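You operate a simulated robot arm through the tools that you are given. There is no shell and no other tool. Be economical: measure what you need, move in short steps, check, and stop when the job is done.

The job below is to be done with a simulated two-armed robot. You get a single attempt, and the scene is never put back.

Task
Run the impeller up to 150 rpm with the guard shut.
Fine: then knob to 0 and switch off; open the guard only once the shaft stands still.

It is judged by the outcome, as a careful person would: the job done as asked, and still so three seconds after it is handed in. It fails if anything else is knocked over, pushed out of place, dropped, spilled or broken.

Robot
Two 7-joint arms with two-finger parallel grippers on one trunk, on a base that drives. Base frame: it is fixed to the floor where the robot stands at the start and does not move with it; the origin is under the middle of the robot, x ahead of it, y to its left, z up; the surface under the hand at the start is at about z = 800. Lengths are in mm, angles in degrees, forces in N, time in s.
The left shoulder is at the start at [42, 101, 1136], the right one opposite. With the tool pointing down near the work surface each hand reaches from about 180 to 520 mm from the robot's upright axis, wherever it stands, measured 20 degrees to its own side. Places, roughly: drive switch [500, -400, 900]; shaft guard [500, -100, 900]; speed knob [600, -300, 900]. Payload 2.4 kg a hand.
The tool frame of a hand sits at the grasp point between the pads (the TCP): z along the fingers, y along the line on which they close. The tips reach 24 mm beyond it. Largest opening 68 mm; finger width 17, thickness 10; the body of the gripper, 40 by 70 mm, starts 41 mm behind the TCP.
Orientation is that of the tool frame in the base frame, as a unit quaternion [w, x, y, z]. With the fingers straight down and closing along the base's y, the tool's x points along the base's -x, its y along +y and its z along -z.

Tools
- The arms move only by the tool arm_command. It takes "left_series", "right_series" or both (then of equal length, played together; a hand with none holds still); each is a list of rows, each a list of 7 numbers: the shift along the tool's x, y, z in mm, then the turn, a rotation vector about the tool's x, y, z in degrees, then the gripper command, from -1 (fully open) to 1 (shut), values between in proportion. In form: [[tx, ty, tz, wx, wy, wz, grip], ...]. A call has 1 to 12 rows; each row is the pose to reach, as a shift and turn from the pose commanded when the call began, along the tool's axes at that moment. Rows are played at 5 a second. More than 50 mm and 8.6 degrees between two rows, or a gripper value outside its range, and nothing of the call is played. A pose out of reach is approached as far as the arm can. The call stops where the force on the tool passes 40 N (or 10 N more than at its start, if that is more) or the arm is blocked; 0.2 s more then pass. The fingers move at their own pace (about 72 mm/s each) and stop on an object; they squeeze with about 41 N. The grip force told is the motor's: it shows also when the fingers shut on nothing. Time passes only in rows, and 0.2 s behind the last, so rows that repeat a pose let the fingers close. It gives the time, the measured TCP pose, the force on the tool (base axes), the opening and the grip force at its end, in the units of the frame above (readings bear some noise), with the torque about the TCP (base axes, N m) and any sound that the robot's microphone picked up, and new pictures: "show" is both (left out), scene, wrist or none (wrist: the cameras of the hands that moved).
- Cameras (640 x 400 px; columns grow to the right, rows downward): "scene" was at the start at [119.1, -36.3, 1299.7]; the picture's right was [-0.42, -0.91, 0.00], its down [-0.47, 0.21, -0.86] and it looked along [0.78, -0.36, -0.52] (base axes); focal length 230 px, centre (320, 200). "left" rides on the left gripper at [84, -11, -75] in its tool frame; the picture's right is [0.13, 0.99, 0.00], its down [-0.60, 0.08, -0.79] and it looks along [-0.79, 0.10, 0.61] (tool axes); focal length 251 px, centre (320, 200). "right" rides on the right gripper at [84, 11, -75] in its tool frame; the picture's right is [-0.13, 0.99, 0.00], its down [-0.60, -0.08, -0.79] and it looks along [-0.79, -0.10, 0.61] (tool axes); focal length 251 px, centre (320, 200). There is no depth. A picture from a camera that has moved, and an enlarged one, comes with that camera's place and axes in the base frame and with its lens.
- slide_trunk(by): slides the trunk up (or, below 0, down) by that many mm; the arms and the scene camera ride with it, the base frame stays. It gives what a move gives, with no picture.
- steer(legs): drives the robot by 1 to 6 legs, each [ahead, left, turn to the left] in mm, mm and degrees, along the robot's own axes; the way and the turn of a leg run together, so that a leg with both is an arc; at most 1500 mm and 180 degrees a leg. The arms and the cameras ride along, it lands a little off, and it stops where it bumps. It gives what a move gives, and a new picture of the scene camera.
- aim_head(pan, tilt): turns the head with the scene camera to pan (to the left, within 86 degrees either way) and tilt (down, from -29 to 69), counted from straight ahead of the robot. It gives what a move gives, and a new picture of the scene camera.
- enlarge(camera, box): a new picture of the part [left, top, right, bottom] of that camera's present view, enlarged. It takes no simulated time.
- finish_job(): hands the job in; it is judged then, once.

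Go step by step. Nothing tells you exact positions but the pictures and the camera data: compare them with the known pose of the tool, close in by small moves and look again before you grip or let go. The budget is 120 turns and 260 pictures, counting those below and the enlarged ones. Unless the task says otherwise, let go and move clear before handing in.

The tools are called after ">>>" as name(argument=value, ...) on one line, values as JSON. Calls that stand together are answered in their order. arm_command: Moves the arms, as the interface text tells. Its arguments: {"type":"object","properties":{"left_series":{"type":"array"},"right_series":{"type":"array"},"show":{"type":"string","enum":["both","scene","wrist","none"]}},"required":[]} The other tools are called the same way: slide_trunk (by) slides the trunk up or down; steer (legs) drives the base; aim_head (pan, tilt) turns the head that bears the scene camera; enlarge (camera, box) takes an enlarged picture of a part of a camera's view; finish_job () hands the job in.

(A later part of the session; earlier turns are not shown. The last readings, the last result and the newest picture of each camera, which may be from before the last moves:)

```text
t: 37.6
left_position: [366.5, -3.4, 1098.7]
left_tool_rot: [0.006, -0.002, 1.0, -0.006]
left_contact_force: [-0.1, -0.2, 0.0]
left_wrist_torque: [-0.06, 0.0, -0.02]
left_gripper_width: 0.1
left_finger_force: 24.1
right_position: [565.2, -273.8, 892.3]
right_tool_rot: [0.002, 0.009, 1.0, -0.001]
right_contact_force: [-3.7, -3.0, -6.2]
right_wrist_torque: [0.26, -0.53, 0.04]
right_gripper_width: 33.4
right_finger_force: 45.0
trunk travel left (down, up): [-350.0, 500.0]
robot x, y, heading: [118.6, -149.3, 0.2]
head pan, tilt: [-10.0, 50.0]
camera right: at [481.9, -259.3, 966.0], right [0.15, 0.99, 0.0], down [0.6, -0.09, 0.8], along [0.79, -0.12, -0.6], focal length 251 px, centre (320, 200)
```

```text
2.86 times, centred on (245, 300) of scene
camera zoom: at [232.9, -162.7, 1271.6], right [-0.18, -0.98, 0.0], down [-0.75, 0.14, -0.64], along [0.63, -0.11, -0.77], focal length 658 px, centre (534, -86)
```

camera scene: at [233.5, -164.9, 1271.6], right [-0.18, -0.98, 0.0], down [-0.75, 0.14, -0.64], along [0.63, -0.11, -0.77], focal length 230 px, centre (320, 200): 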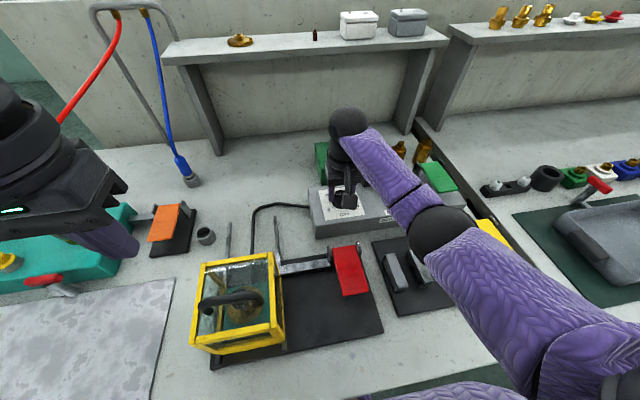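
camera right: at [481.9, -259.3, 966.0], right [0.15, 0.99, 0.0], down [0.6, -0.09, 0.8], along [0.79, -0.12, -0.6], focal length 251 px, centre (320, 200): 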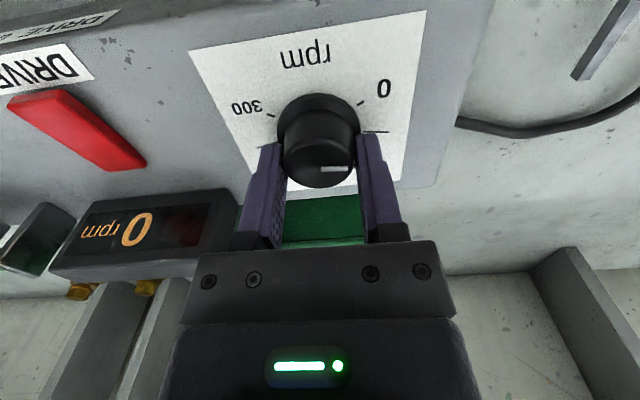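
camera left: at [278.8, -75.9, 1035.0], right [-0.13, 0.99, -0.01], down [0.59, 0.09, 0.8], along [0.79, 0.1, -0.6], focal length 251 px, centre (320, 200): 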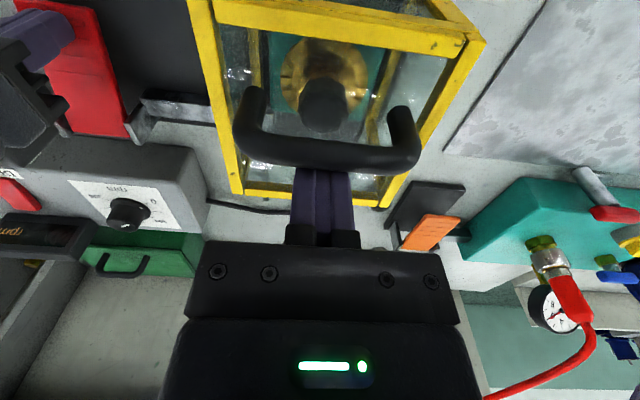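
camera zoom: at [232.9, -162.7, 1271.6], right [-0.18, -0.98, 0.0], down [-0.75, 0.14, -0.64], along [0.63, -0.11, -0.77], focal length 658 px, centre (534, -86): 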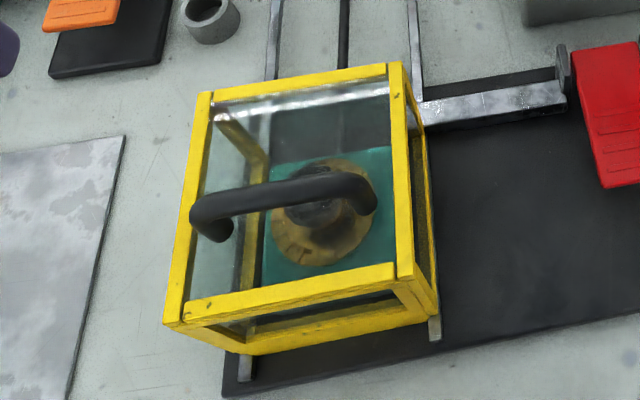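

Still 0 rpm at about 40 on the dial. I'll turn a bit further to see whether there is merely a dead band.

>>> arm_command(right_series=[[0, 0, 0, 0, 0, 7, 1], [0, 0, 0, 0, 0, 14, 1], [0, 0, 0, 0, 0, 21, 1], [0, 0, 0, 0, 0, 28, 1], [0, 0, 0, 0, 0, 33, 1], [0, 0, 0, 0, 0, 33, 1], [0, 0, 0, 0, 0, 33, 1]])

```text
t: 39.2
left_position: [364.7, -6.5, 1099.4]
left_tool_rot: [0.007, -0.001, 1.0, -0.005]
left_contact_force: [0.0, 0.9, 0.1]
left_wrist_torque: [-0.04, 0.03, 0.06]
left_gripper_width: 0.1
left_finger_force: 23.9
right_position: [564.6, -274.2, 892.4]
right_tool_rot: [0.005, 0.294, 0.956, 0.001]
right_contact_force: [-13.7, -15.3, -0.2]
right_wrist_torque: [-0.21, 1.02, 0.09]
right_gripper_width: 33.2
right_finger_force: 44.9
trunk travel left (down, up): [-350.0, 500.0]
robot x, y, heading: [123.2, -151.6, -0.1]
head pan, tilt: [-10.0, 50.0]
camera scene: at [231.5, -164.5, 1271.8], right [-0.18, -0.98, 0.0], down [-0.75, 0.14, -0.64], along [0.63, -0.11, -0.77], focal length 230 px, centre (320, 200)
camera right: at [501.3, -217.9, 966.0], right [0.66, 0.75, 0.01], down [0.45, -0.4, 0.8], along [0.6, -0.53, -0.6], focal length 251 px, centre (320, 200)
```

scene: 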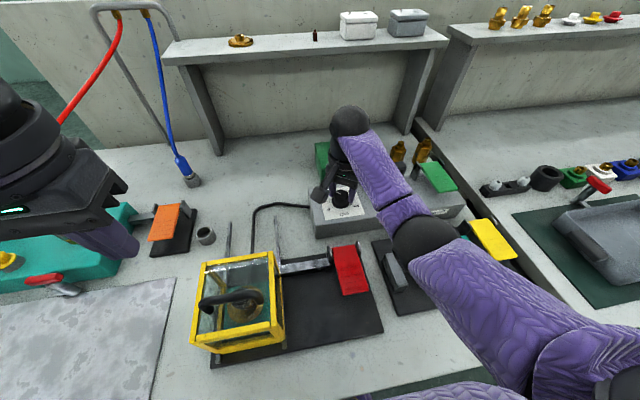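
right: 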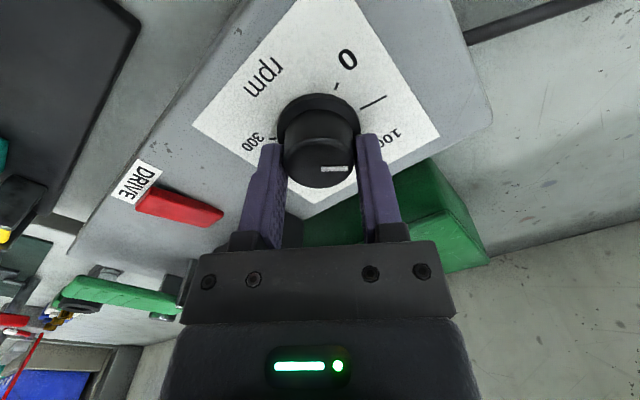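

>>> enlarge(camera="scene", box=[300, 130, 440, 220])

>>> enlarge(camera="left", box=[0, 60, 240, 240])

```text
4.44 times, centred on (370, 175) of scene
camera zoom: at [231.5, -164.5, 1271.8], right [-0.18, -0.98, 0.0], down [-0.75, 0.14, -0.64], along [0.63, -0.11, -0.77], focal length 1024 px, centre (98, 311)
```

zoom: 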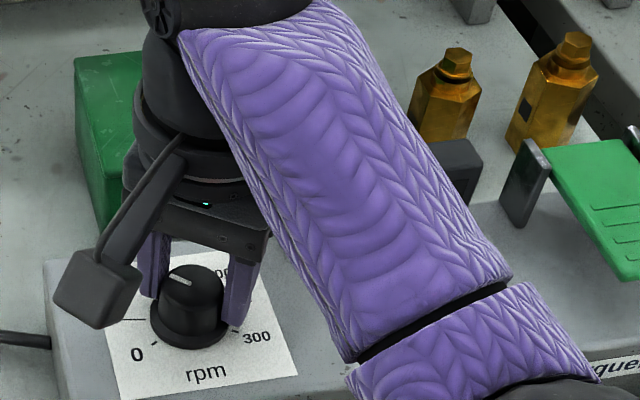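

```text
2.22 times, centred on (120, 150) of left
camera zoom: at [278.8, -16.5, 1173.8], right [-0.13, 0.99, -0.01], down [0.59, 0.09, 0.8], along [0.8, 0.1, -0.6], focal length 559 px, centre (764, 311)
```

zoom: 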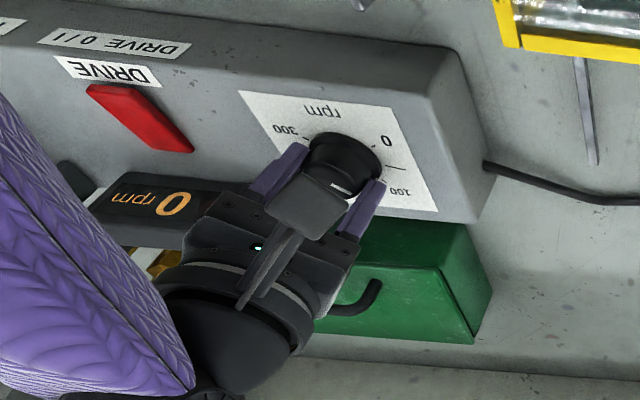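

The left camera reads the display: still 0 with the dial near 75, so some interlock is missing. Before anything else I'll turn the knob back to 0 and then study the other paddles.

>>> arm_command(right_series=[[0, 0, 0, 0, 0, -7, 1], [0, 0, 0, 0, 0, -14, 1], [0, 0, 0, 0, 0, -21, 1], [0, 0, 0, 0, 0, -28, 1], [0, 0, 0, 0, 0, -35, 1], [0, 0, 0, 0, 0, -42, 1], [0, 0, 0, 0, 0, -49, 1], [0, 0, 0, 0, 0, -56, 1], [0, 0, 0, 0, 0, -63, 1], [0, 0, 0, 0, 0, -68, 1]])

>>> enlarge(camera="left", box=[0, 60, 240, 240])

>>> enlarge(camera="scene", box=[380, 130, 500, 220])

```text
t: 41.4
left_position: [365.5, -1.9, 1099.0]
left_tool_rot: [0.006, -0.002, 1.0, -0.006]
left_contact_force: [0.4, 0.3, 0.5]
left_wrist_torque: [-0.01, -0.05, -0.01]
left_gripper_width: 0.1
left_finger_force: 23.7
right_position: [564.7, -269.6, 891.5]
right_tool_rot: [0.003, -0.293, 0.956, 0.0]
right_contact_force: [-15.5, 13.8, -7.2]
right_wrist_torque: [1.01, -0.32, -0.06]
right_gripper_width: 33.4
right_finger_force: 45.0
trunk travel left (down, up): [-350.0, 500.0]
robot x, y, heading: [120.9, -146.8, -0.2]
head pan, tilt: [-10.0, 50.0]
camera scene: at [231.5, -160.6, 1271.7], right [-0.18, -0.98, 0.0], down [-0.75, 0.13, -0.64], along [0.63, -0.11, -0.77], focal length 230 px, centre (320, 200)
camera right: at [489.2, -307.3, 966.1], right [-0.45, 0.89, 0.0], down [0.54, 0.27, 0.8], along [0.71, 0.36, -0.6], focal length 251 px, centre (320, 200)
```

scene: 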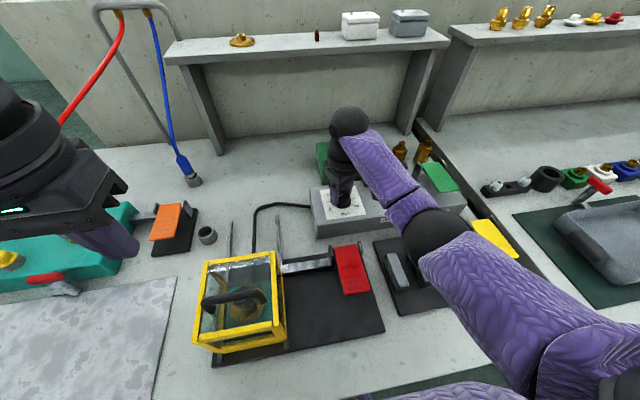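
right: 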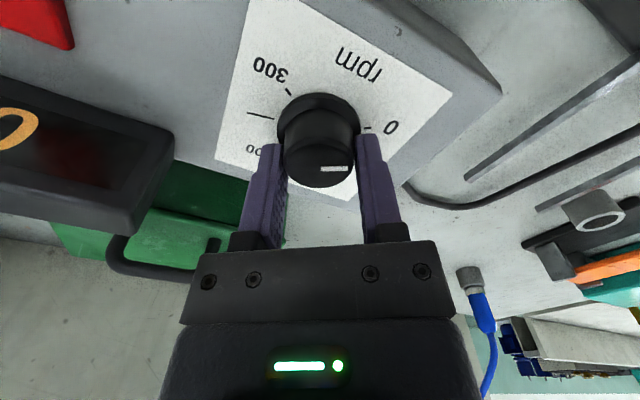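

```text
2.22 times, centred on (120, 150) of left
camera zoom: at [278.6, -12.7, 1173.3], right [-0.13, 0.99, -0.01], down [0.59, 0.09, 0.8], along [0.79, 0.1, -0.6], focal length 559 px, centre (764, 311)
```

zoom: 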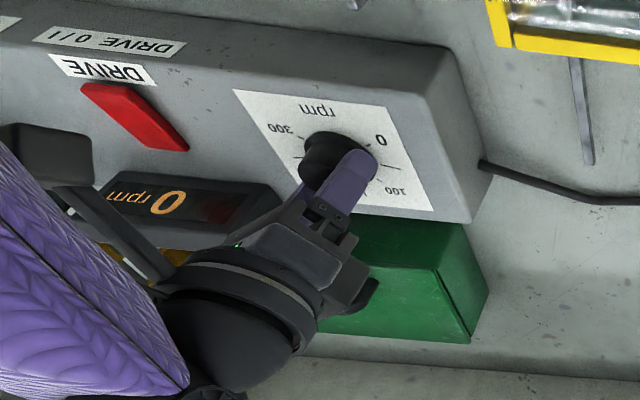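

```text
4.44 times, centred on (440, 175) of scene
camera zoom: at [231.5, -160.6, 1271.7], right [-0.18, -0.98, 0.0], down [-0.75, 0.13, -0.64], along [0.63, -0.11, -0.77], focal length 1024 px, centre (-213, 311)
```

zoom: 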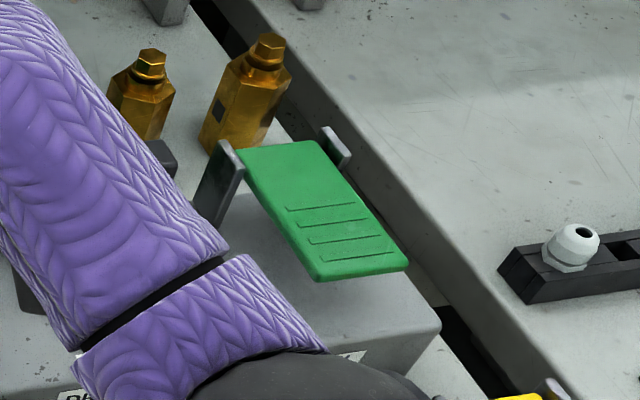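

Back at 0. The green paddle is mounted on the drive box itself (under it a spring-gap), so it is likely the hold-to-run enable. To use it I need the left hand on the knob and right on the paddle: release, lift, and drive sideways to the right.

>>> arm_command(right_series=[[0, 0, 0, 0, 0, 0, -0.4], [0, 0, 0, 0, 0, 0, -0.4], [0, 0, -25, 0, 0, 0, -0.4], [0, 0, -60, 0, 0, 5, -0.4], [0, 0, -100, 0, 0, 12, 0], [20, 0, -130, 0, 0, 19, 1], [40, 0, -140, 0, 0, 26, 1], [60, 0, -140, 0, 0, 34, 1]], show="none")

>>> steer(legs=[[0, -180, 0]])

>>> enlarge(camera="scene", box=[160, 120, 400, 280])

```text
t: 42.4
left_position: [365.8, -4.4, 1099.1]
left_tool_rot: [0.006, -0.001, 1.0, -0.006]
left_contact_force: [0.1, 0.1, 0.2]
left_wrist_torque: [-0.02, -0.02, 0.01]
left_gripper_width: 0.0
left_finger_force: 23.7
right_position: [568.8, -272.1, 929.2]
right_tool_rot: [0.012, -0.282, 0.959, -0.001]
right_contact_force: [2.9, 0.2, -1.7]
right_wrist_torque: [0.14, 0.0, 0.14]
right_gripper_width: 47.4
right_finger_force: 0.1
trunk travel left (down, up): [-350.0, 500.0]
robot x, y, heading: [121.9, -148.6, -0.3]
head pan, tilt: [-10.0, 50.0]
stopped in row 4 (right hand): the force on the tool passed its limit at 90 N (the readings are from after the stop); the commanded pose is now the measured one
```

```text
t: 43.9
left_position: [365.9, -181.8, 1099.3]
left_tool_rot: [0.007, 0.0, 1.0, -0.006]
left_contact_force: [-0.3, 1.1, -1.1]
left_wrist_torque: [0.03, 0.0, 0.02]
left_gripper_width: 0.1
left_finger_force: 23.3
right_position: [567.6, -450.8, 929.9]
right_tool_rot: [0.012, -0.281, 0.96, 0.0]
right_contact_force: [1.9, 1.6, -1.7]
right_wrist_torque: [-0.06, -0.01, -0.05]
right_gripper_width: 47.5
right_finger_force: 0.0
trunk travel left (down, up): [-350.0, 500.0]
robot x, y, heading: [123.4, -329.4, -0.2]
head pan, tilt: [-10.0, 50.0]
camera scene: at [232.7, -341.7, 1271.7], right [-0.18, -0.98, 0.0], down [-0.75, 0.14, -0.64], along [0.63, -0.11, -0.77], focal length 230 px, centre (320, 200)
```

scene: 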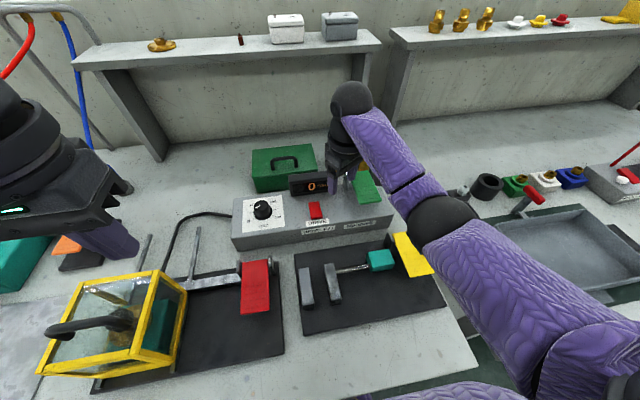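

```text
2.50 times, centred on (280, 200) of scene
camera zoom: at [232.7, -341.7, 1271.7], right [-0.18, -0.98, 0.0], down [-0.75, 0.14, -0.64], along [0.63, -0.11, -0.77], focal length 576 px, centre (420, 200)
```

zoom: 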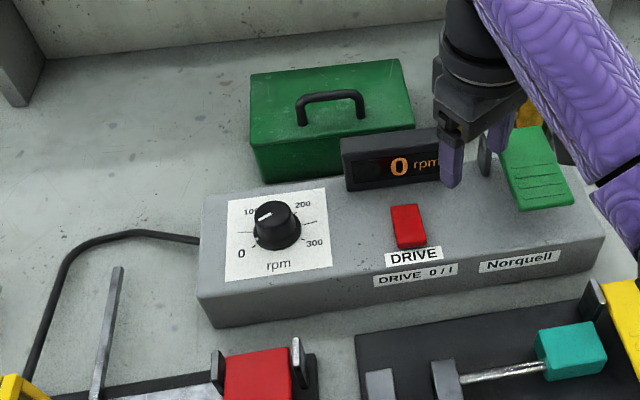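

The lift had stopped early, but the sideways drive cleared everything; display, switch and knob look intact. I now raise the right hand straight up and unwind it.

>>> arm_command(right_series=[[0, 0, -15, 0, 0, 0, 0], [0, 0, -30, 0, 0, 0, 0], [0, 0, -45, 0, 0, 0, 0.5], [0, 0, -60, 0, 0, 0, 1], [10, 0, -60, 0, 0, 8, 1], [20, 0, -60, 0, 0, 16, 1], [30, 0, -60, 0, 0, 24, 1], [40, 0, -60, 0, 0, 32, 1]])

>>> enlarge(camera="scene", box=[220, 150, 400, 260])

```text
t: 44.2
left_position: [365.5, -182.8, 1099.0]
left_tool_rot: [0.006, 0.001, 1.0, -0.005]
left_contact_force: [-0.1, 0.1, -0.4]
left_wrist_torque: [0.02, 0.02, 0.0]
left_gripper_width: 0.0
left_finger_force: 23.8
right_position: [570.7, -450.1, 934.2]
right_tool_rot: [0.019, -0.285, 0.958, 0.0]
right_contact_force: [11.7, 5.6, -10.9]
right_wrist_torque: [0.12, -0.24, 0.01]
right_gripper_width: 33.9
right_finger_force: 0.0
trunk travel left (down, up): [-350.0, 500.0]
robot x, y, heading: [116.3, -324.7, -0.2]
head pan, tilt: [-10.0, 50.0]
stopped in row 1 (right hand): the force on the tool passed its limit at 62 N (the readings are from after the stop); the commanded pose is now the measured one
camera scene: at [232.7, -341.4, 1271.7], right [-0.18, -0.98, 0.0], down [-0.75, 0.14, -0.64], along [0.63, -0.11, -0.77], focal length 230 px, centre (320, 200)
camera right: at [491.7, -486.2, 1006.4], right [-0.43, 0.9, -0.01], down [0.52, 0.26, 0.81], along [0.74, 0.35, -0.58], focal length 251 px, centre (320, 200)
```

scene: 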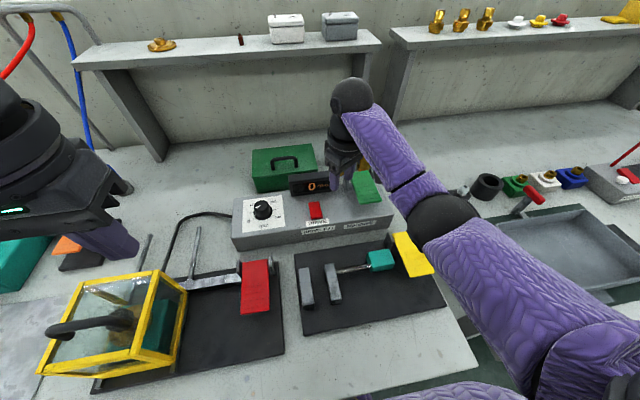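
right: 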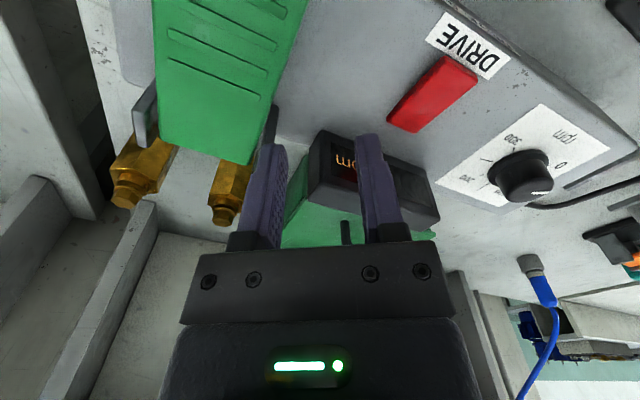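

```text
3.56 times, centred on (310, 205) of scene
camera zoom: at [232.7, -341.4, 1271.7], right [-0.18, -0.98, 0.0], down [-0.75, 0.14, -0.64], along [0.63, -0.11, -0.77], focal length 819 px, centre (356, 182)
```

zoom: 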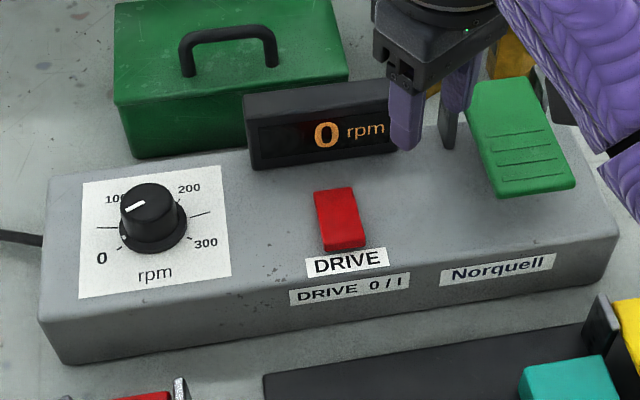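

The lift is blocked by the arm's posture (yaw near a joint limit), not by an object. I'll retreat toward the robot while unwinding the yaw, at constant height.

>>> arm_command(right_series=[[8, 6, 0, 0, 0, 4, 0.5], [17, 11, 0, 0, 0, 9, 0.5], [25, 17, 0, 0, 0, 14, 1], [33, 22, 0, 0, 0, 19, 1], [42, 28, 0, 0, 0, 24, 1], [50, 33, 0, 0, 0, 29, 1], [50, 33, 0, 0, 0, 33, 1]], show="scene")

```text
t: 44.5
left_position: [365.2, -182.6, 1098.6]
left_tool_rot: [0.006, 0.0, 1.0, -0.006]
left_contact_force: [-0.1, 0.0, 0.5]
left_wrist_torque: [-0.04, -0.01, 0.03]
left_gripper_width: 0.0
left_finger_force: 23.6
right_position: [567.3, -449.2, 934.2]
right_tool_rot: [0.022, -0.276, 0.961, 0.0]
right_contact_force: [3.4, 4.1, -3.5]
right_wrist_torque: [-0.11, -0.12, -0.24]
right_gripper_width: 17.1
right_finger_force: 0.0
trunk travel left (down, up): [-350.0, 500.0]
robot x, y, heading: [122.4, -329.6, -0.1]
head pan, tilt: [-10.0, 50.0]
stopped in row 1 (right hand): the force on the tool passed its limit at 69 N (the readings are from after the stop); the commanded pose is now the measured one
camera scene: at [232.7, -341.3, 1271.7], right [-0.18, -0.98, 0.0], down [-0.75, 0.14, -0.64], along [0.63, -0.11, -0.77], focal length 230 px, centre (320, 200)
```

scene: 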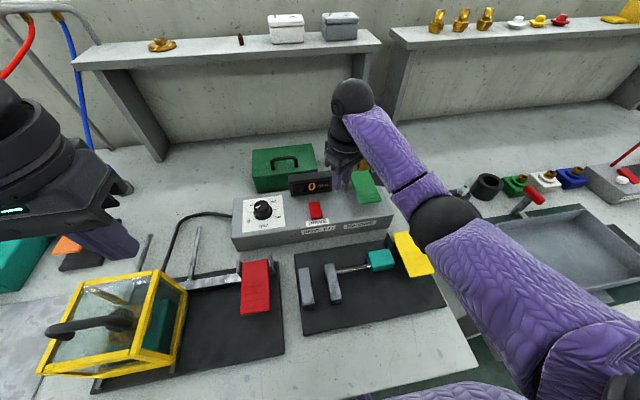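

>>> arm_command(right_series=[[0, 0, 2, 0, 0, 1, 1], [0, 0, 4, 0, 0, 3, 1], [0, 0, 6, 0, 0, 6, 1], [0, 0, 6, 0, 0, 9, 1], [0, 0, 6, 0, 0, 13, 1]], show="none")

>>> enlarge(camera="scene", box=[300, 60, 480, 220])

```text
t: 45.7
left_position: [365.1, -182.5, 1097.7]
left_tool_rot: [0.006, 0.0, 1.0, -0.005]
left_contact_force: [0.3, 0.0, 0.7]
left_wrist_torque: [0.0, 0.0, 0.01]
left_gripper_width: 0.0
left_finger_force: 23.9
right_position: [568.6, -448.9, 927.1]
right_tool_rot: [0.022, -0.166, 0.986, 0.002]
right_contact_force: [-0.5, -0.4, -0.2]
right_wrist_torque: [0.02, -0.01, 0.0]
right_gripper_width: 0.1
right_finger_force: 23.4
trunk travel left (down, up): [-350.0, 500.0]
robot x, y, heading: [115.9, -328.0, -0.4]
head pan, tilt: [-10.0, 50.0]
```

```text
2.50 times, centred on (390, 140) of scene
camera zoom: at [232.7, -341.2, 1271.7], right [-0.18, -0.98, 0.0], down [-0.75, 0.14, -0.64], along [0.63, -0.11, -0.77], focal length 576 px, centre (145, 350)
```

zoom: 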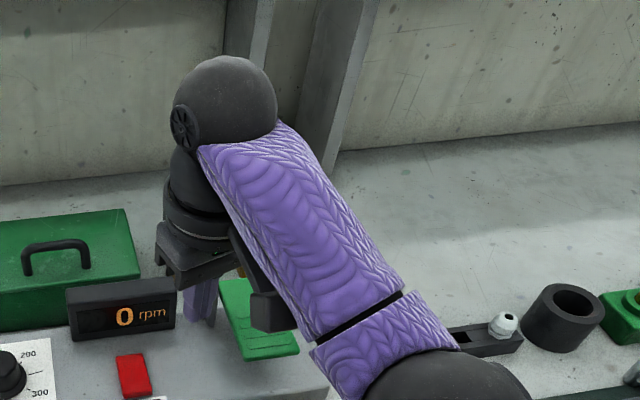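

Free now: the wrist camera arm had been touching the forearm. Unwind the rest and rise.

>>> arm_command(right_series=[[0, 0, 0, 0, 0.8, 6, 1], [0, 0, 0, 0, 1.6, 12, 1], [0, 0, 0, 0, 2.5, 19, 1], [0, 0, -15, 0, 2.5, 19, 1], [0, 0, -30, 0, 2.5, 19, 1], [0, 0, -45, 0, 2.5, 19, 1], [25, 0, -45, 0, 2.5, 19, 1], [50, 0, -45, 0, 2.5, 19, 1]])

>>> enlarge(camera="right", box=[160, 60, 400, 220])

```text
t: 47.5
left_position: [366.5, -182.3, 1098.5]
left_tool_rot: [0.006, -0.001, 1.0, -0.006]
left_contact_force: [0.1, -0.1, -0.1]
left_wrist_torque: [-0.01, -0.01, 0.01]
left_gripper_width: 0.3
left_finger_force: 23.8
right_position: [519.4, -467.6, 969.7]
right_tool_rot: [0.0, -0.001, 1.0, 0.003]
right_contact_force: [-0.2, -0.1, 0.4]
right_wrist_torque: [-0.01, 0.0, -0.01]
right_gripper_width: 0.1
right_finger_force: 23.9
trunk travel left (down, up): [-350.0, 500.0]
robot x, y, heading: [121.3, -327.1, -0.4]
head pan, tilt: [-10.0, 50.0]
camera scene: at [232.5, -341.4, 1271.7], right [-0.18, -0.98, 0.0], down [-0.75, 0.14, -0.64], along [0.63, -0.11, -0.77], focal length 230 px, centre (320, 200)
camera right: at [435.8, -455.5, 1045.9], right [0.13, 0.99, 0.0], down [0.61, -0.08, 0.79], along [0.79, -0.1, -0.61], focal length 251 px, centre (320, 200)
```

scene: 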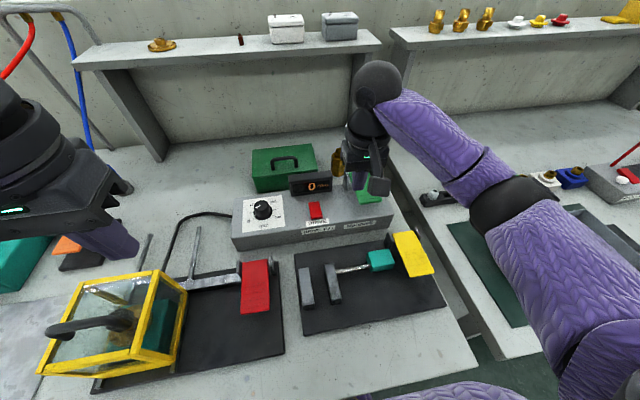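
right: 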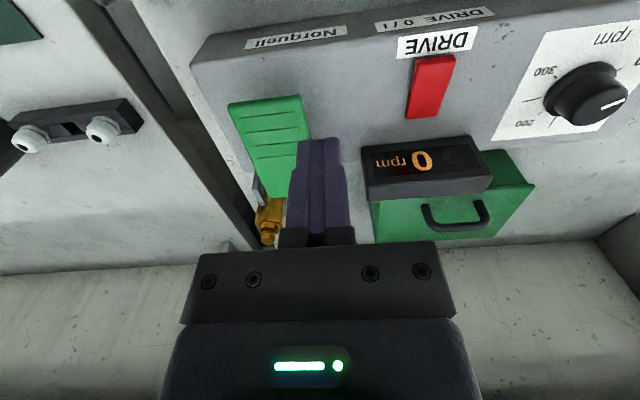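

```text
2.50 times, centred on (280, 140) of right
camera zoom: at [435.8, -455.5, 1045.9], right [0.13, 0.99, 0.0], down [0.61, -0.08, 0.79], along [0.79, -0.1, -0.61], focal length 629 px, centre (420, 350)
```

zoom: 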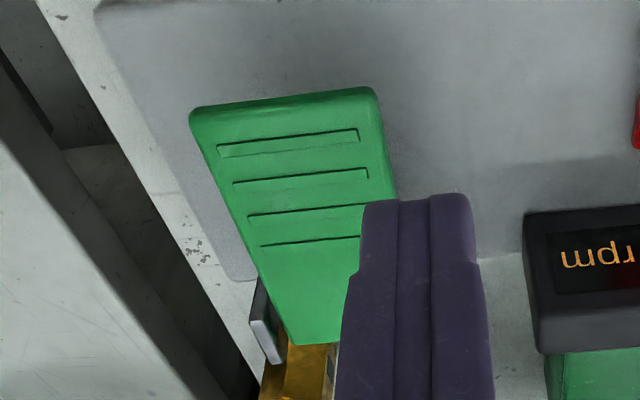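

Green paddle's free end is near [520, −500, 895]. I bring the left hand (pre-turned −45°) above the knob and the right hand above the paddle.

>>> arm_command(left_series=[[-22, -10, 10, 0, 0, -5, -0.6], [-44, -20, 20, 0, 0, -10, -0.6], [-66, -30, 30, 0, 0, -15, -0.6], [-88, -40, 40, 0, 0, -20, -0.6], [-110, -50, 55, 0, 0, -25, -0.6], [-132, -60, 70, 0, 0, -30, -0.6], [-154, -70, 85, 0, 0, -35, -0.6], [-176, -80, 100, 0, 0, -40, -0.6], [-198, -89, 120, 0, 0, -45, -0.6], [-198, -89, 139, 0, 0, -45, -0.6]], right_series=[[-5, -10, 0, 0, 0, 0, 1], [-10, -20, 0, 0, 0, 0, 1], [-14, -31, 0, 0, 0, 0, 1], [-14, -31, 10, 0, 0, 0, 1], [-14, -31, 20, 0, 0, 0, 1], [-14, -31, 28, 0, 0, 0, 1], [-14, -31, 28, 0, 0, 0, 1], [-14, -31, 28, 0, 0, 0, 1], [-14, -31, 28, 0, 0, 0, 1], [-14, -31, 28, 0, 0, 0, 1]])

```text
t: 49.7
left_position: [565.5, -273.0, 962.4]
left_tool_rot: [0.003, -0.384, 0.923, -0.007]
left_contact_force: [-0.9, 0.7, -0.4]
left_wrist_torque: [-0.02, -0.01, 0.0]
left_gripper_width: 54.5
left_finger_force: 0.0
right_position: [533.5, -496.9, 943.0]
right_tool_rot: [-0.002, -0.001, 1.0, 0.003]
right_contact_force: [0.7, 0.9, 0.2]
right_wrist_torque: [-0.04, 0.0, 0.0]
right_gripper_width: 0.0
right_finger_force: 23.2
trunk travel left (down, up): [-350.0, 500.0]
robot x, y, heading: [121.8, -331.1, -0.4]
head pan, tilt: [-10.0, 50.0]
camera scene: at [232.8, -341.4, 1271.7], right [-0.18, -0.98, 0.0], down [-0.75, 0.14, -0.64], along [0.63, -0.11, -0.77], focal length 230 px, centre (320, 200)
camera right: at [449.5, -485.1, 1017.8], right [0.13, 0.99, 0.0], down [0.61, -0.08, 0.79], along [0.79, -0.1, -0.61], focal length 251 px, centre (320, 200)
camera left: at [512.1, -339.0, 1038.3], right [-0.79, 0.61, -0.02], down [0.36, 0.49, 0.79], along [0.49, 0.62, -0.61], focal length 251 px, centre (320, 200)
```

scene: 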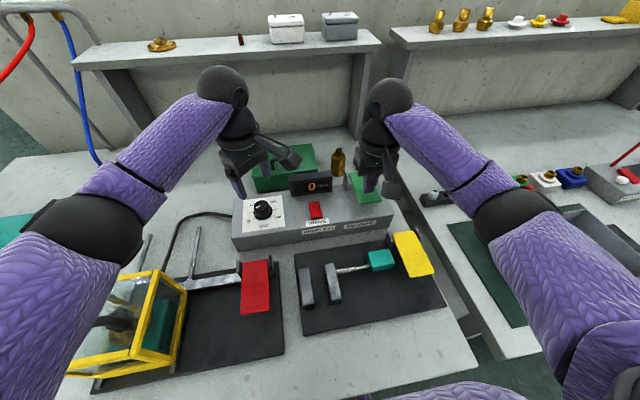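
right: 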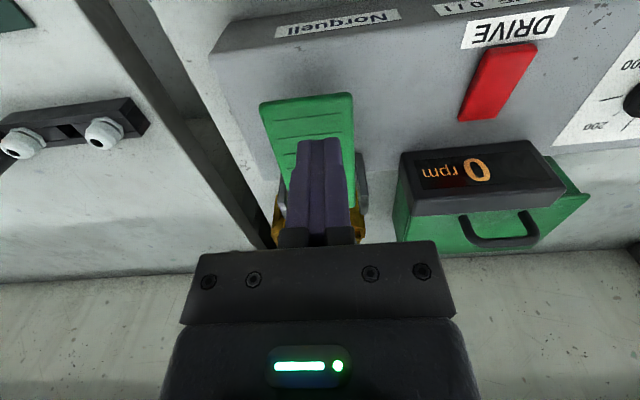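
left: 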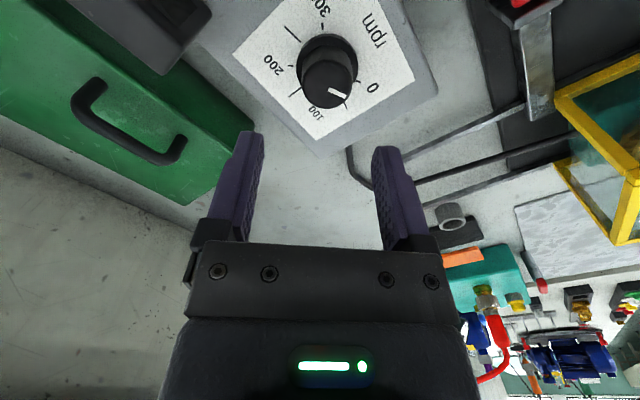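

Well aligned, and both the scene and right cameras see the display. Lower the left around the knob and press the green paddle gently with the right.

>>> arm_command(left_series=[[0, 2, 15, 0, 0, 0, -0.6], [0, 2, 30, 0, 0, 0, -0.6], [0, 2, 45, 0, 0, 0, -0.6], [0, 2, 57, 0, 0, 0, -0.6], [0, 2, 64, 0, 0, 0, -0.6], [0, 2, 69, 0, 0, 0, -0.6]], right_series=[[0, 0, 10, 0, 0, 0, 1], [0, 0, 20, 0, 0, 0, 1], [0, 0, 26, 0, 0, 0, 1], [0, 0, 31, 0, 0, 0, 1], [0, 0, 36, 0, 0, 0, 1], [0, 0, 40, 0, 0, 0, 1]])

```text
t: 51.1
left_position: [564.7, -273.7, 894.5]
left_tool_rot: [0.004, -0.384, 0.923, -0.008]
left_contact_force: [-0.5, 0.3, -0.3]
left_wrist_torque: [0.0, -0.02, -0.01]
left_gripper_width: 54.1
left_finger_force: 0.0
right_position: [530.6, -495.9, 905.1]
right_tool_rot: [0.002, -0.001, 1.0, 0.003]
right_contact_force: [0.6, -1.5, 25.0]
right_wrist_torque: [-0.06, -0.24, -0.03]
right_gripper_width: 0.1
right_finger_force: 23.3
trunk travel left (down, up): [-350.0, 500.0]
robot x, y, heading: [118.1, -326.9, -0.3]
head pan, tilt: [-10.0, 50.0]
camera scene: at [231.1, -340.9, 1272.2], right [-0.18, -0.98, 0.0], down [-0.75, 0.14, -0.64], along [0.63, -0.11, -0.77], focal length 230 px, centre (320, 200)
camera right: at [448.5, -484.9, 979.6], right [0.13, 0.99, 0.01], down [0.6, -0.08, 0.79], along [0.79, -0.1, -0.61], focal length 251 px, centre (320, 200)
camera left: at [510.3, -340.6, 970.5], right [-0.79, 0.61, -0.02], down [0.36, 0.49, 0.79], along [0.49, 0.62, -0.61], focal length 251 px, centre (320, 200)
```

scene: 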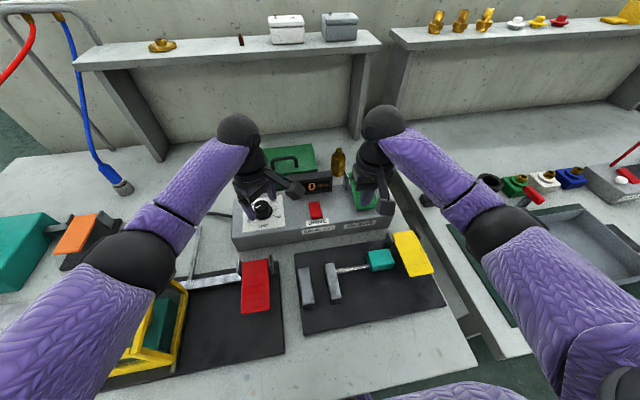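
right: 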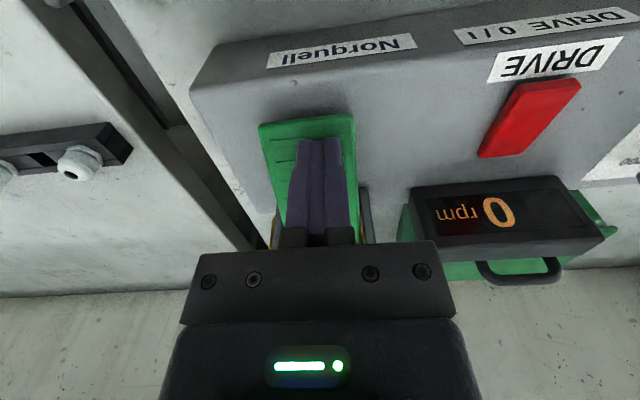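
left: 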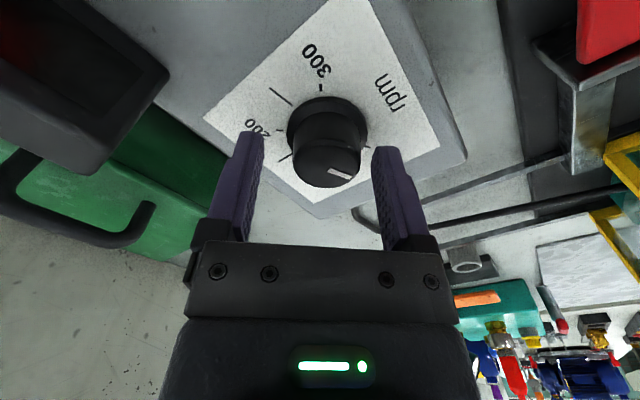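

Paddle is at its stop (25 N) and the left straddles the knob. Grip the knob and turn clockwise in steps, watching the display.

>>> arm_command(left_series=[[0, 0, 2, 0, 0, 0, 0], [0, 0, 2, 0, 0, 0, 1], [0, 0, 2, 0, 0, 0, 1], [0, 0, 2, 0, 0, 0, 1], [0, 0, 2, 0, 0, 6, 1], [0, 0, 2, 0, 0, 12, 1], [0, 0, 2, 0, 0, 18, 1], [0, 0, 2, 0, 0, 24, 1], [0, 0, 2, 0, 0, 30, 1], [0, 0, 2, 0, 0, 36, 1], [0, 0, 2, 0, 0, 36, 1]])

>>> enlarge(camera="scene", box=[220, 140, 400, 250])

```text
t: 53.5
left_position: [563.3, -270.9, 893.6]
left_tool_rot: [0.007, -0.077, 0.997, -0.007]
left_contact_force: [-9.9, 2.1, 1.2]
left_wrist_torque: [-0.03, 0.55, -0.01]
left_gripper_width: 33.1
left_finger_force: 45.4
right_position: [530.8, -495.2, 903.1]
right_tool_rot: [0.001, 0.0, 1.0, 0.003]
right_contact_force: [-7.3, 5.6, 14.3]
right_wrist_torque: [0.16, 0.04, 0.06]
right_gripper_width: 0.2
right_finger_force: 23.3
trunk travel left (down, up): [-350.0, 500.0]
robot x, y, heading: [119.7, -327.9, -0.5]
head pan, tilt: [-10.0, 50.0]
camera scene: at [229.6, -340.1, 1272.0], right [-0.18, -0.98, 0.0], down [-0.75, 0.13, -0.64], along [0.63, -0.11, -0.76], focal length 230 px, centre (320, 200)
camera left: at [479.4, -295.5, 968.0], right [-0.28, 0.96, -0.02], down [0.57, 0.18, 0.8], along [0.77, 0.22, -0.6], focal length 251 px, centre (320, 200)
```

scene: 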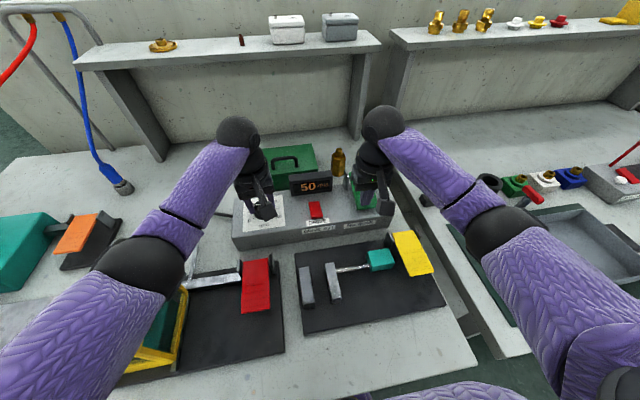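
left: 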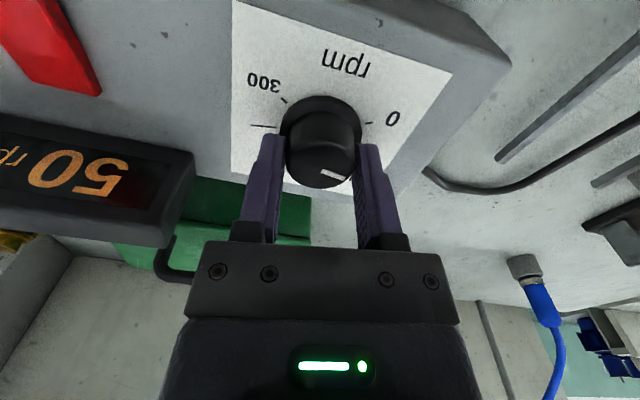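

```text
3.56 times, centred on (310, 195) of scene
camera zoom: at [229.6, -340.1, 1272.0], right [-0.18, -0.98, 0.0], down [-0.75, 0.13, -0.64], along [0.63, -0.11, -0.76], focal length 819 px, centre (356, 218)
```

zoom: 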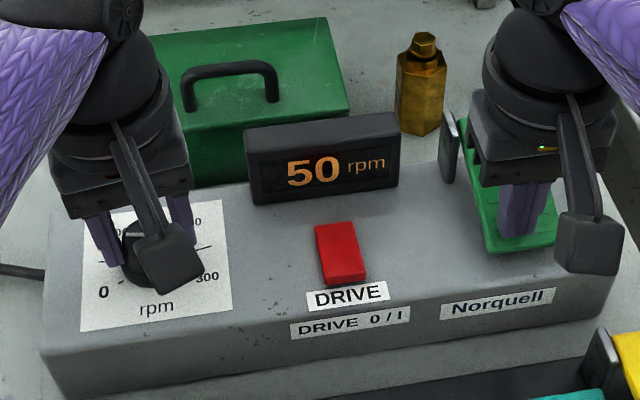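

The impeller runs: 50 rpm with the green paddle held. I continue clockwise by 30° and read again.

>>> arm_command(left_series=[[0, 0, 0, 0, 0, 6, 1], [0, 0, 0, 0, 0, 12, 1], [0, 0, 0, 0, 0, 18, 1], [0, 0, 0, 0, 0, 24, 1], [0, 0, 0, 0, 0, 30, 1], [0, 0, 0, 0, 0, 30, 1]], show="scene")

>>> enlarge(camera="scene", box=[220, 140, 400, 250])

```text
t: 54.9
left_position: [563.1, -273.4, 893.1]
left_tool_rot: [0.008, 0.183, 0.983, -0.006]
left_contact_force: [-9.2, -18.5, -8.6]
left_wrist_torque: [-0.41, 0.46, 0.0]
left_gripper_width: 33.4
left_finger_force: 44.9
right_position: [530.5, -495.6, 905.3]
right_tool_rot: [0.001, -0.001, 1.0, 0.003]
right_contact_force: [-6.1, 9.7, 26.7]
right_wrist_torque: [0.25, -0.08, 0.11]
right_gripper_width: 0.0
right_finger_force: 23.5
trunk travel left (down, up): [-350.0, 500.0]
robot x, y, heading: [121.5, -325.6, 0.2]
head pan, tilt: [-10.0, 50.0]
camera scene: at [229.7, -341.6, 1272.0], right [-0.18, -0.98, 0.0], down [-0.75, 0.14, -0.64], along [0.63, -0.11, -0.76], focal length 230 px, centre (320, 200)
```

scene: 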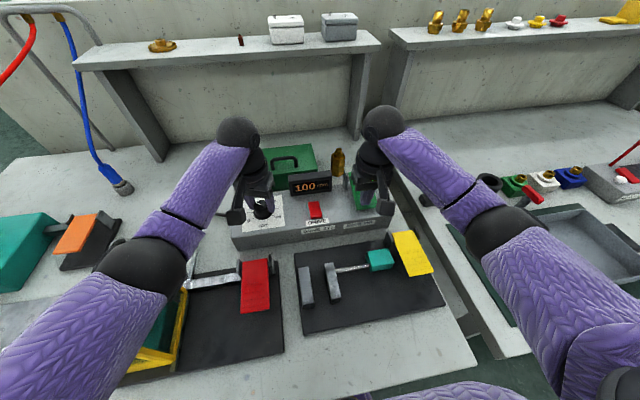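

```text
3.56 times, centred on (310, 195) of scene
camera zoom: at [229.7, -341.6, 1272.0], right [-0.18, -0.98, 0.0], down [-0.75, 0.14, -0.64], along [0.63, -0.11, -0.76], focal length 819 px, centre (356, 218)
```

zoom: 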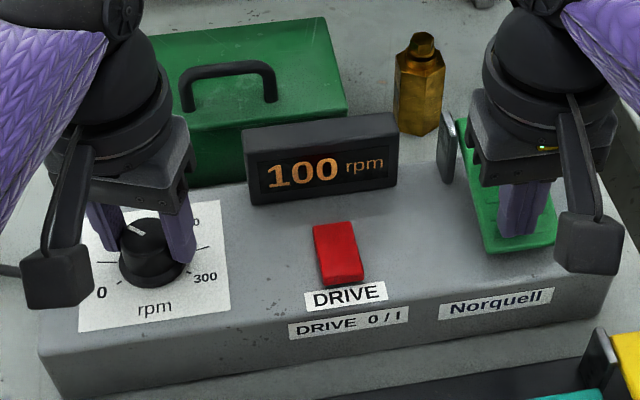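

100 rpm. The hand's yaw is near its good range, so I open, rotate back around the knob, and regrip.

>>> arm_command(left_series=[[0, 0, 0, 0, 0, 0, -0.6], [0, 0, 0, 0, 0, 0, -0.6], [0, 0, 0, 0, 0, -8, -0.6], [0, 0, 0, 0, 0, -16, -0.6], [0, 0, 0, 0, 0, -24, -0.6], [0, 0, 0, 0, 0, -32, -0.6], [0, 0, 0, 0, 0, -40, -0.6], [0, 0, 0, 0, 0, -48, -0.6], [0, 0, 0, 0, 0, -48, 0], [0, 0, 0, 0, 0, -48, 1], [0, 0, 0, 0, 0, -48, 1], [0, 0, 0, 0, 0, -48, 1]])

>>> enlarge(camera="scene", box=[220, 140, 400, 250])

```text
t: 57.5
left_position: [563.9, -270.3, 892.3]
left_tool_rot: [0.005, -0.235, 0.972, -0.007]
left_contact_force: [-6.5, 10.2, 2.9]
left_wrist_torque: [0.28, 0.64, -0.06]
left_gripper_width: 33.4
left_finger_force: 45.1
right_position: [529.8, -494.5, 904.7]
right_tool_rot: [0.0, -0.001, 1.0, 0.001]
right_contact_force: [-3.8, -9.4, 28.0]
right_wrist_torque: [-0.26, -0.15, -0.08]
right_gripper_width: 0.0
right_finger_force: 23.7
trunk travel left (down, up): [-350.0, 500.0]
robot x, y, heading: [118.5, -331.3, -0.0]
head pan, tilt: [-10.0, 50.0]
camera scene: at [229.4, -340.6, 1272.1], right [-0.18, -0.98, 0.0], down [-0.75, 0.13, -0.64], along [0.63, -0.11, -0.76], focal length 230 px, centre (320, 200)
camera left: at [491.0, -319.0, 967.9], right [-0.57, 0.82, -0.02], down [0.49, 0.35, 0.8], along [0.66, 0.44, -0.6], focal length 251 px, centre (320, 200)
```

scene: 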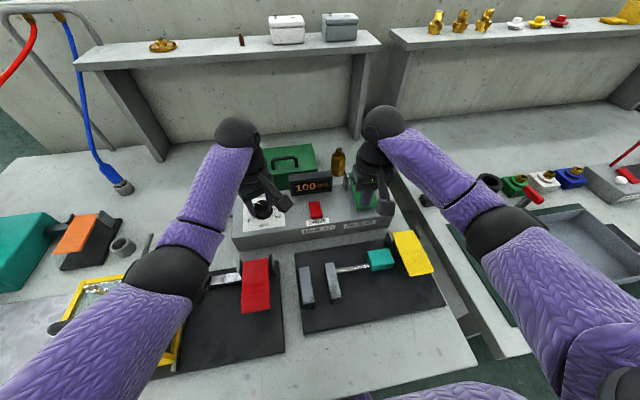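
left: 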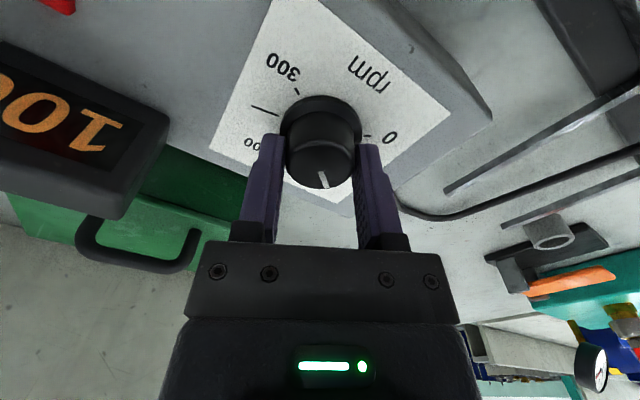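

```text
3.56 times, centred on (310, 195) of scene
camera zoom: at [229.4, -340.6, 1272.1], right [-0.18, -0.98, 0.0], down [-0.75, 0.13, -0.64], along [0.63, -0.11, -0.76], focal length 819 px, centre (356, 218)
```

zoom: 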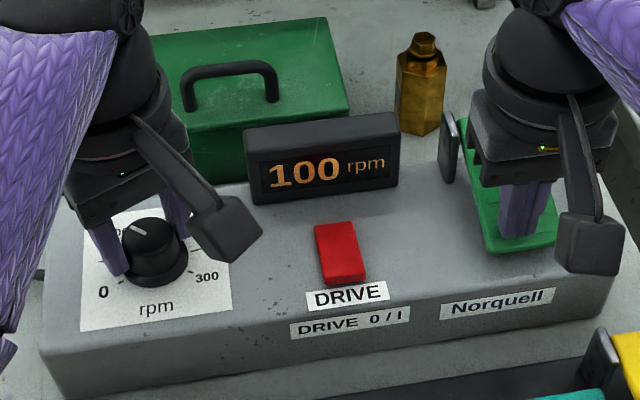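

Regripped at 100 rpm. Turn another 28° and read.

>>> arm_command(left_series=[[0, 0, 0, 0, 0, 6, 1], [0, 0, 0, 0, 0, 12, 1], [0, 0, 0, 0, 0, 18, 1], [0, 0, 0, 0, 0, 24, 1], [0, 0, 0, 0, 0, 28, 1], [0, 0, 0, 0, 0, 28, 1], [0, 0, 0, 0, 0, 28, 1]], show="none")

>>> enlarge(camera="scene", box=[220, 140, 400, 250])

```text
t: 58.6
left_position: [564.2, -272.0, 891.9]
left_tool_rot: [0.008, -0.008, 1.0, -0.005]
left_contact_force: [-0.7, 0.7, 5.8]
left_wrist_torque: [0.05, 0.37, -0.01]
left_gripper_width: 33.3
left_finger_force: 45.4
right_position: [530.9, -495.5, 903.8]
right_tool_rot: [0.0, -0.002, 1.0, 0.002]
right_contact_force: [-9.2, 0.7, 13.6]
right_wrist_torque: [0.05, 0.07, -0.12]
right_gripper_width: 0.0
right_finger_force: 23.2
trunk travel left (down, up): [-350.0, 500.0]
robot x, y, heading: [120.2, -330.2, -0.1]
head pan, tilt: [-10.0, 50.0]
stopped in row 5 (right hand): the force on the tool passed its limit at 41 N (the readings are from after the stop); the commanded pose is now the measured one
```

```text
3.56 times, centred on (310, 195) of scene
camera zoom: at [230.0, -340.9, 1271.8], right [-0.18, -0.98, 0.0], down [-0.75, 0.14, -0.64], along [0.63, -0.11, -0.76], focal length 819 px, centre (356, 218)
```

zoom: 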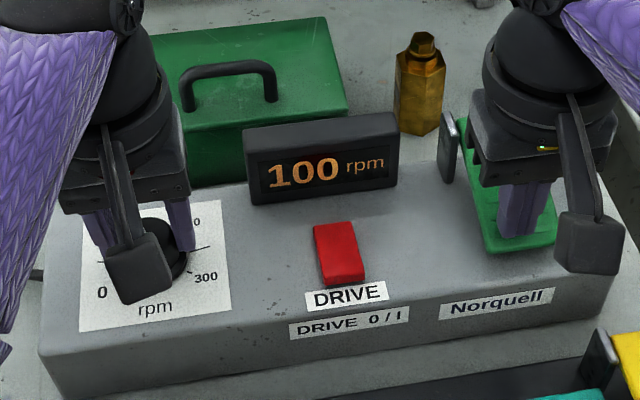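

The reading steps in 50s (dial ≈103). I need ≈42° more; regrip first at about −40°.

>>> arm_command(left_series=[[0, 0, 0, 0, 0, 0, -0.6], [0, 0, 0, 0, 0, 0, -0.6], [0, 0, 0, 0, 0, -8, -0.6], [0, 0, 0, 0, 0, -16, -0.6], [0, 0, 0, 0, 0, -24, -0.6], [0, 0, 0, 0, 0, -32, -0.6], [0, 0, 0, 0, 0, -38, -0.6], [0, 0, 0, 0, 0, -38, 0], [0, 0, 0, 0, 0, -38, 1], [0, 0, 0, 0, 0, -38, 1], [0, 0, 0, 0, 0, -38, 1]], show="wrist")

```text
t: 61.0
left_position: [562.8, -271.1, 891.7]
left_tool_rot: [0.005, -0.332, 0.943, -0.009]
left_contact_force: [-17.8, 15.6, 7.3]
left_wrist_torque: [0.67, 0.71, -0.04]
left_gripper_width: 33.2
left_finger_force: 45.2
right_position: [529.5, -495.5, 904.6]
right_tool_rot: [-0.001, -0.002, 1.0, 0.002]
right_contact_force: [-0.4, -2.9, 9.2]
right_wrist_torque: [-0.07, -0.05, -0.07]
right_gripper_width: 0.0
right_finger_force: 23.7
trunk travel left (down, up): [-350.0, 500.0]
robot x, y, heading: [117.4, -328.3, -0.2]
head pan, tilt: [-10.0, 50.0]
camera left: at [502.2, -331.8, 967.8], right [-0.72, 0.69, -0.02], down [0.41, 0.45, 0.79], along [0.56, 0.57, -0.61], focal length 251 px, centre (320, 200)
```

left: 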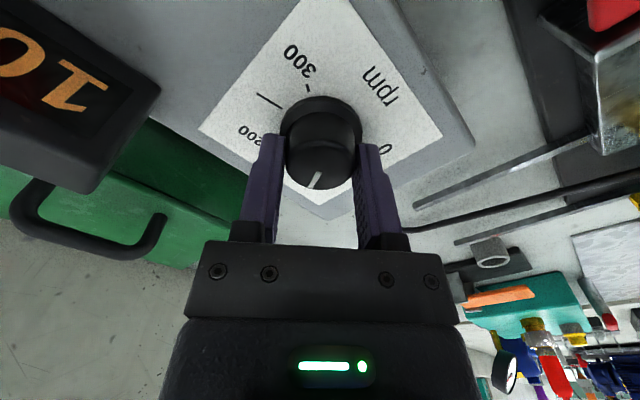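

Turn 25° clockwise, then read the display and the pointer.

>>> arm_command(left_series=[[0, 0, 0, 0, 0, 6, 1], [0, 0, 0, 0, 0, 12, 1], [0, 0, 0, 0, 0, 18, 1], [0, 0, 0, 0, 0, 25, 1], [0, 0, 0, 0, 0, 25, 1], [0, 0, 0, 0, 0, 25, 1]], show="wrist")

>>> enlarge(camera="scene", box=[220, 140, 400, 250])

```text
t: 62.4
left_position: [563.2, -272.0, 892.2]
left_tool_rot: [0.007, -0.12, 0.993, -0.008]
left_contact_force: [-10.6, 4.2, -2.9]
left_wrist_torque: [0.02, 0.23, 0.02]
left_gripper_width: 33.2
left_finger_force: 44.9
right_position: [531.5, -496.1, 904.9]
right_tool_rot: [0.001, -0.002, 1.0, 0.003]
right_contact_force: [-6.3, 5.0, 11.6]
right_wrist_torque: [0.1, 0.06, 0.07]
right_gripper_width: 0.0
right_finger_force: 24.2
trunk travel left (down, up): [-350.0, 500.0]
robot x, y, heading: [118.4, -330.6, -0.2]
head pan, tilt: [-10.0, 50.0]
camera left: at [482.0, -301.9, 967.1], right [-0.36, 0.93, -0.02], down [0.56, 0.23, 0.8], along [0.75, 0.28, -0.6], focal length 251 px, centre (320, 200)
```

left: 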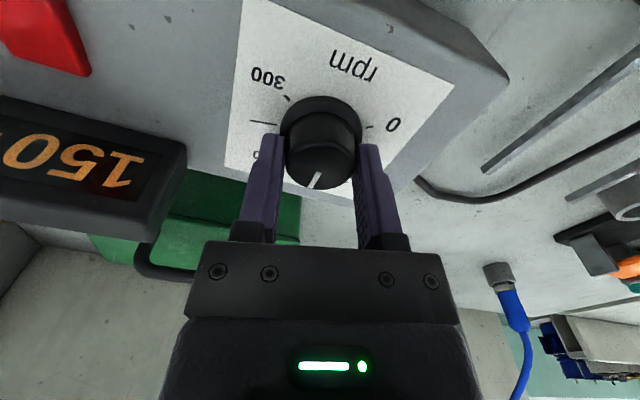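

```text
3.56 times, centred on (310, 195) of scene
camera zoom: at [229.7, -340.0, 1272.0], right [-0.18, -0.98, 0.0], down [-0.75, 0.14, -0.64], along [0.63, -0.12, -0.76], focal length 819 px, centre (356, 218)
```

zoom: 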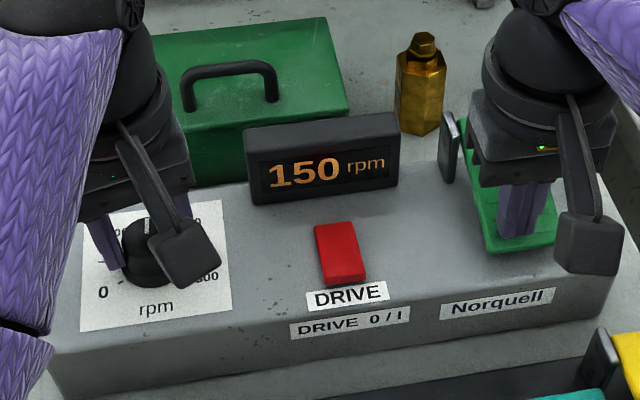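

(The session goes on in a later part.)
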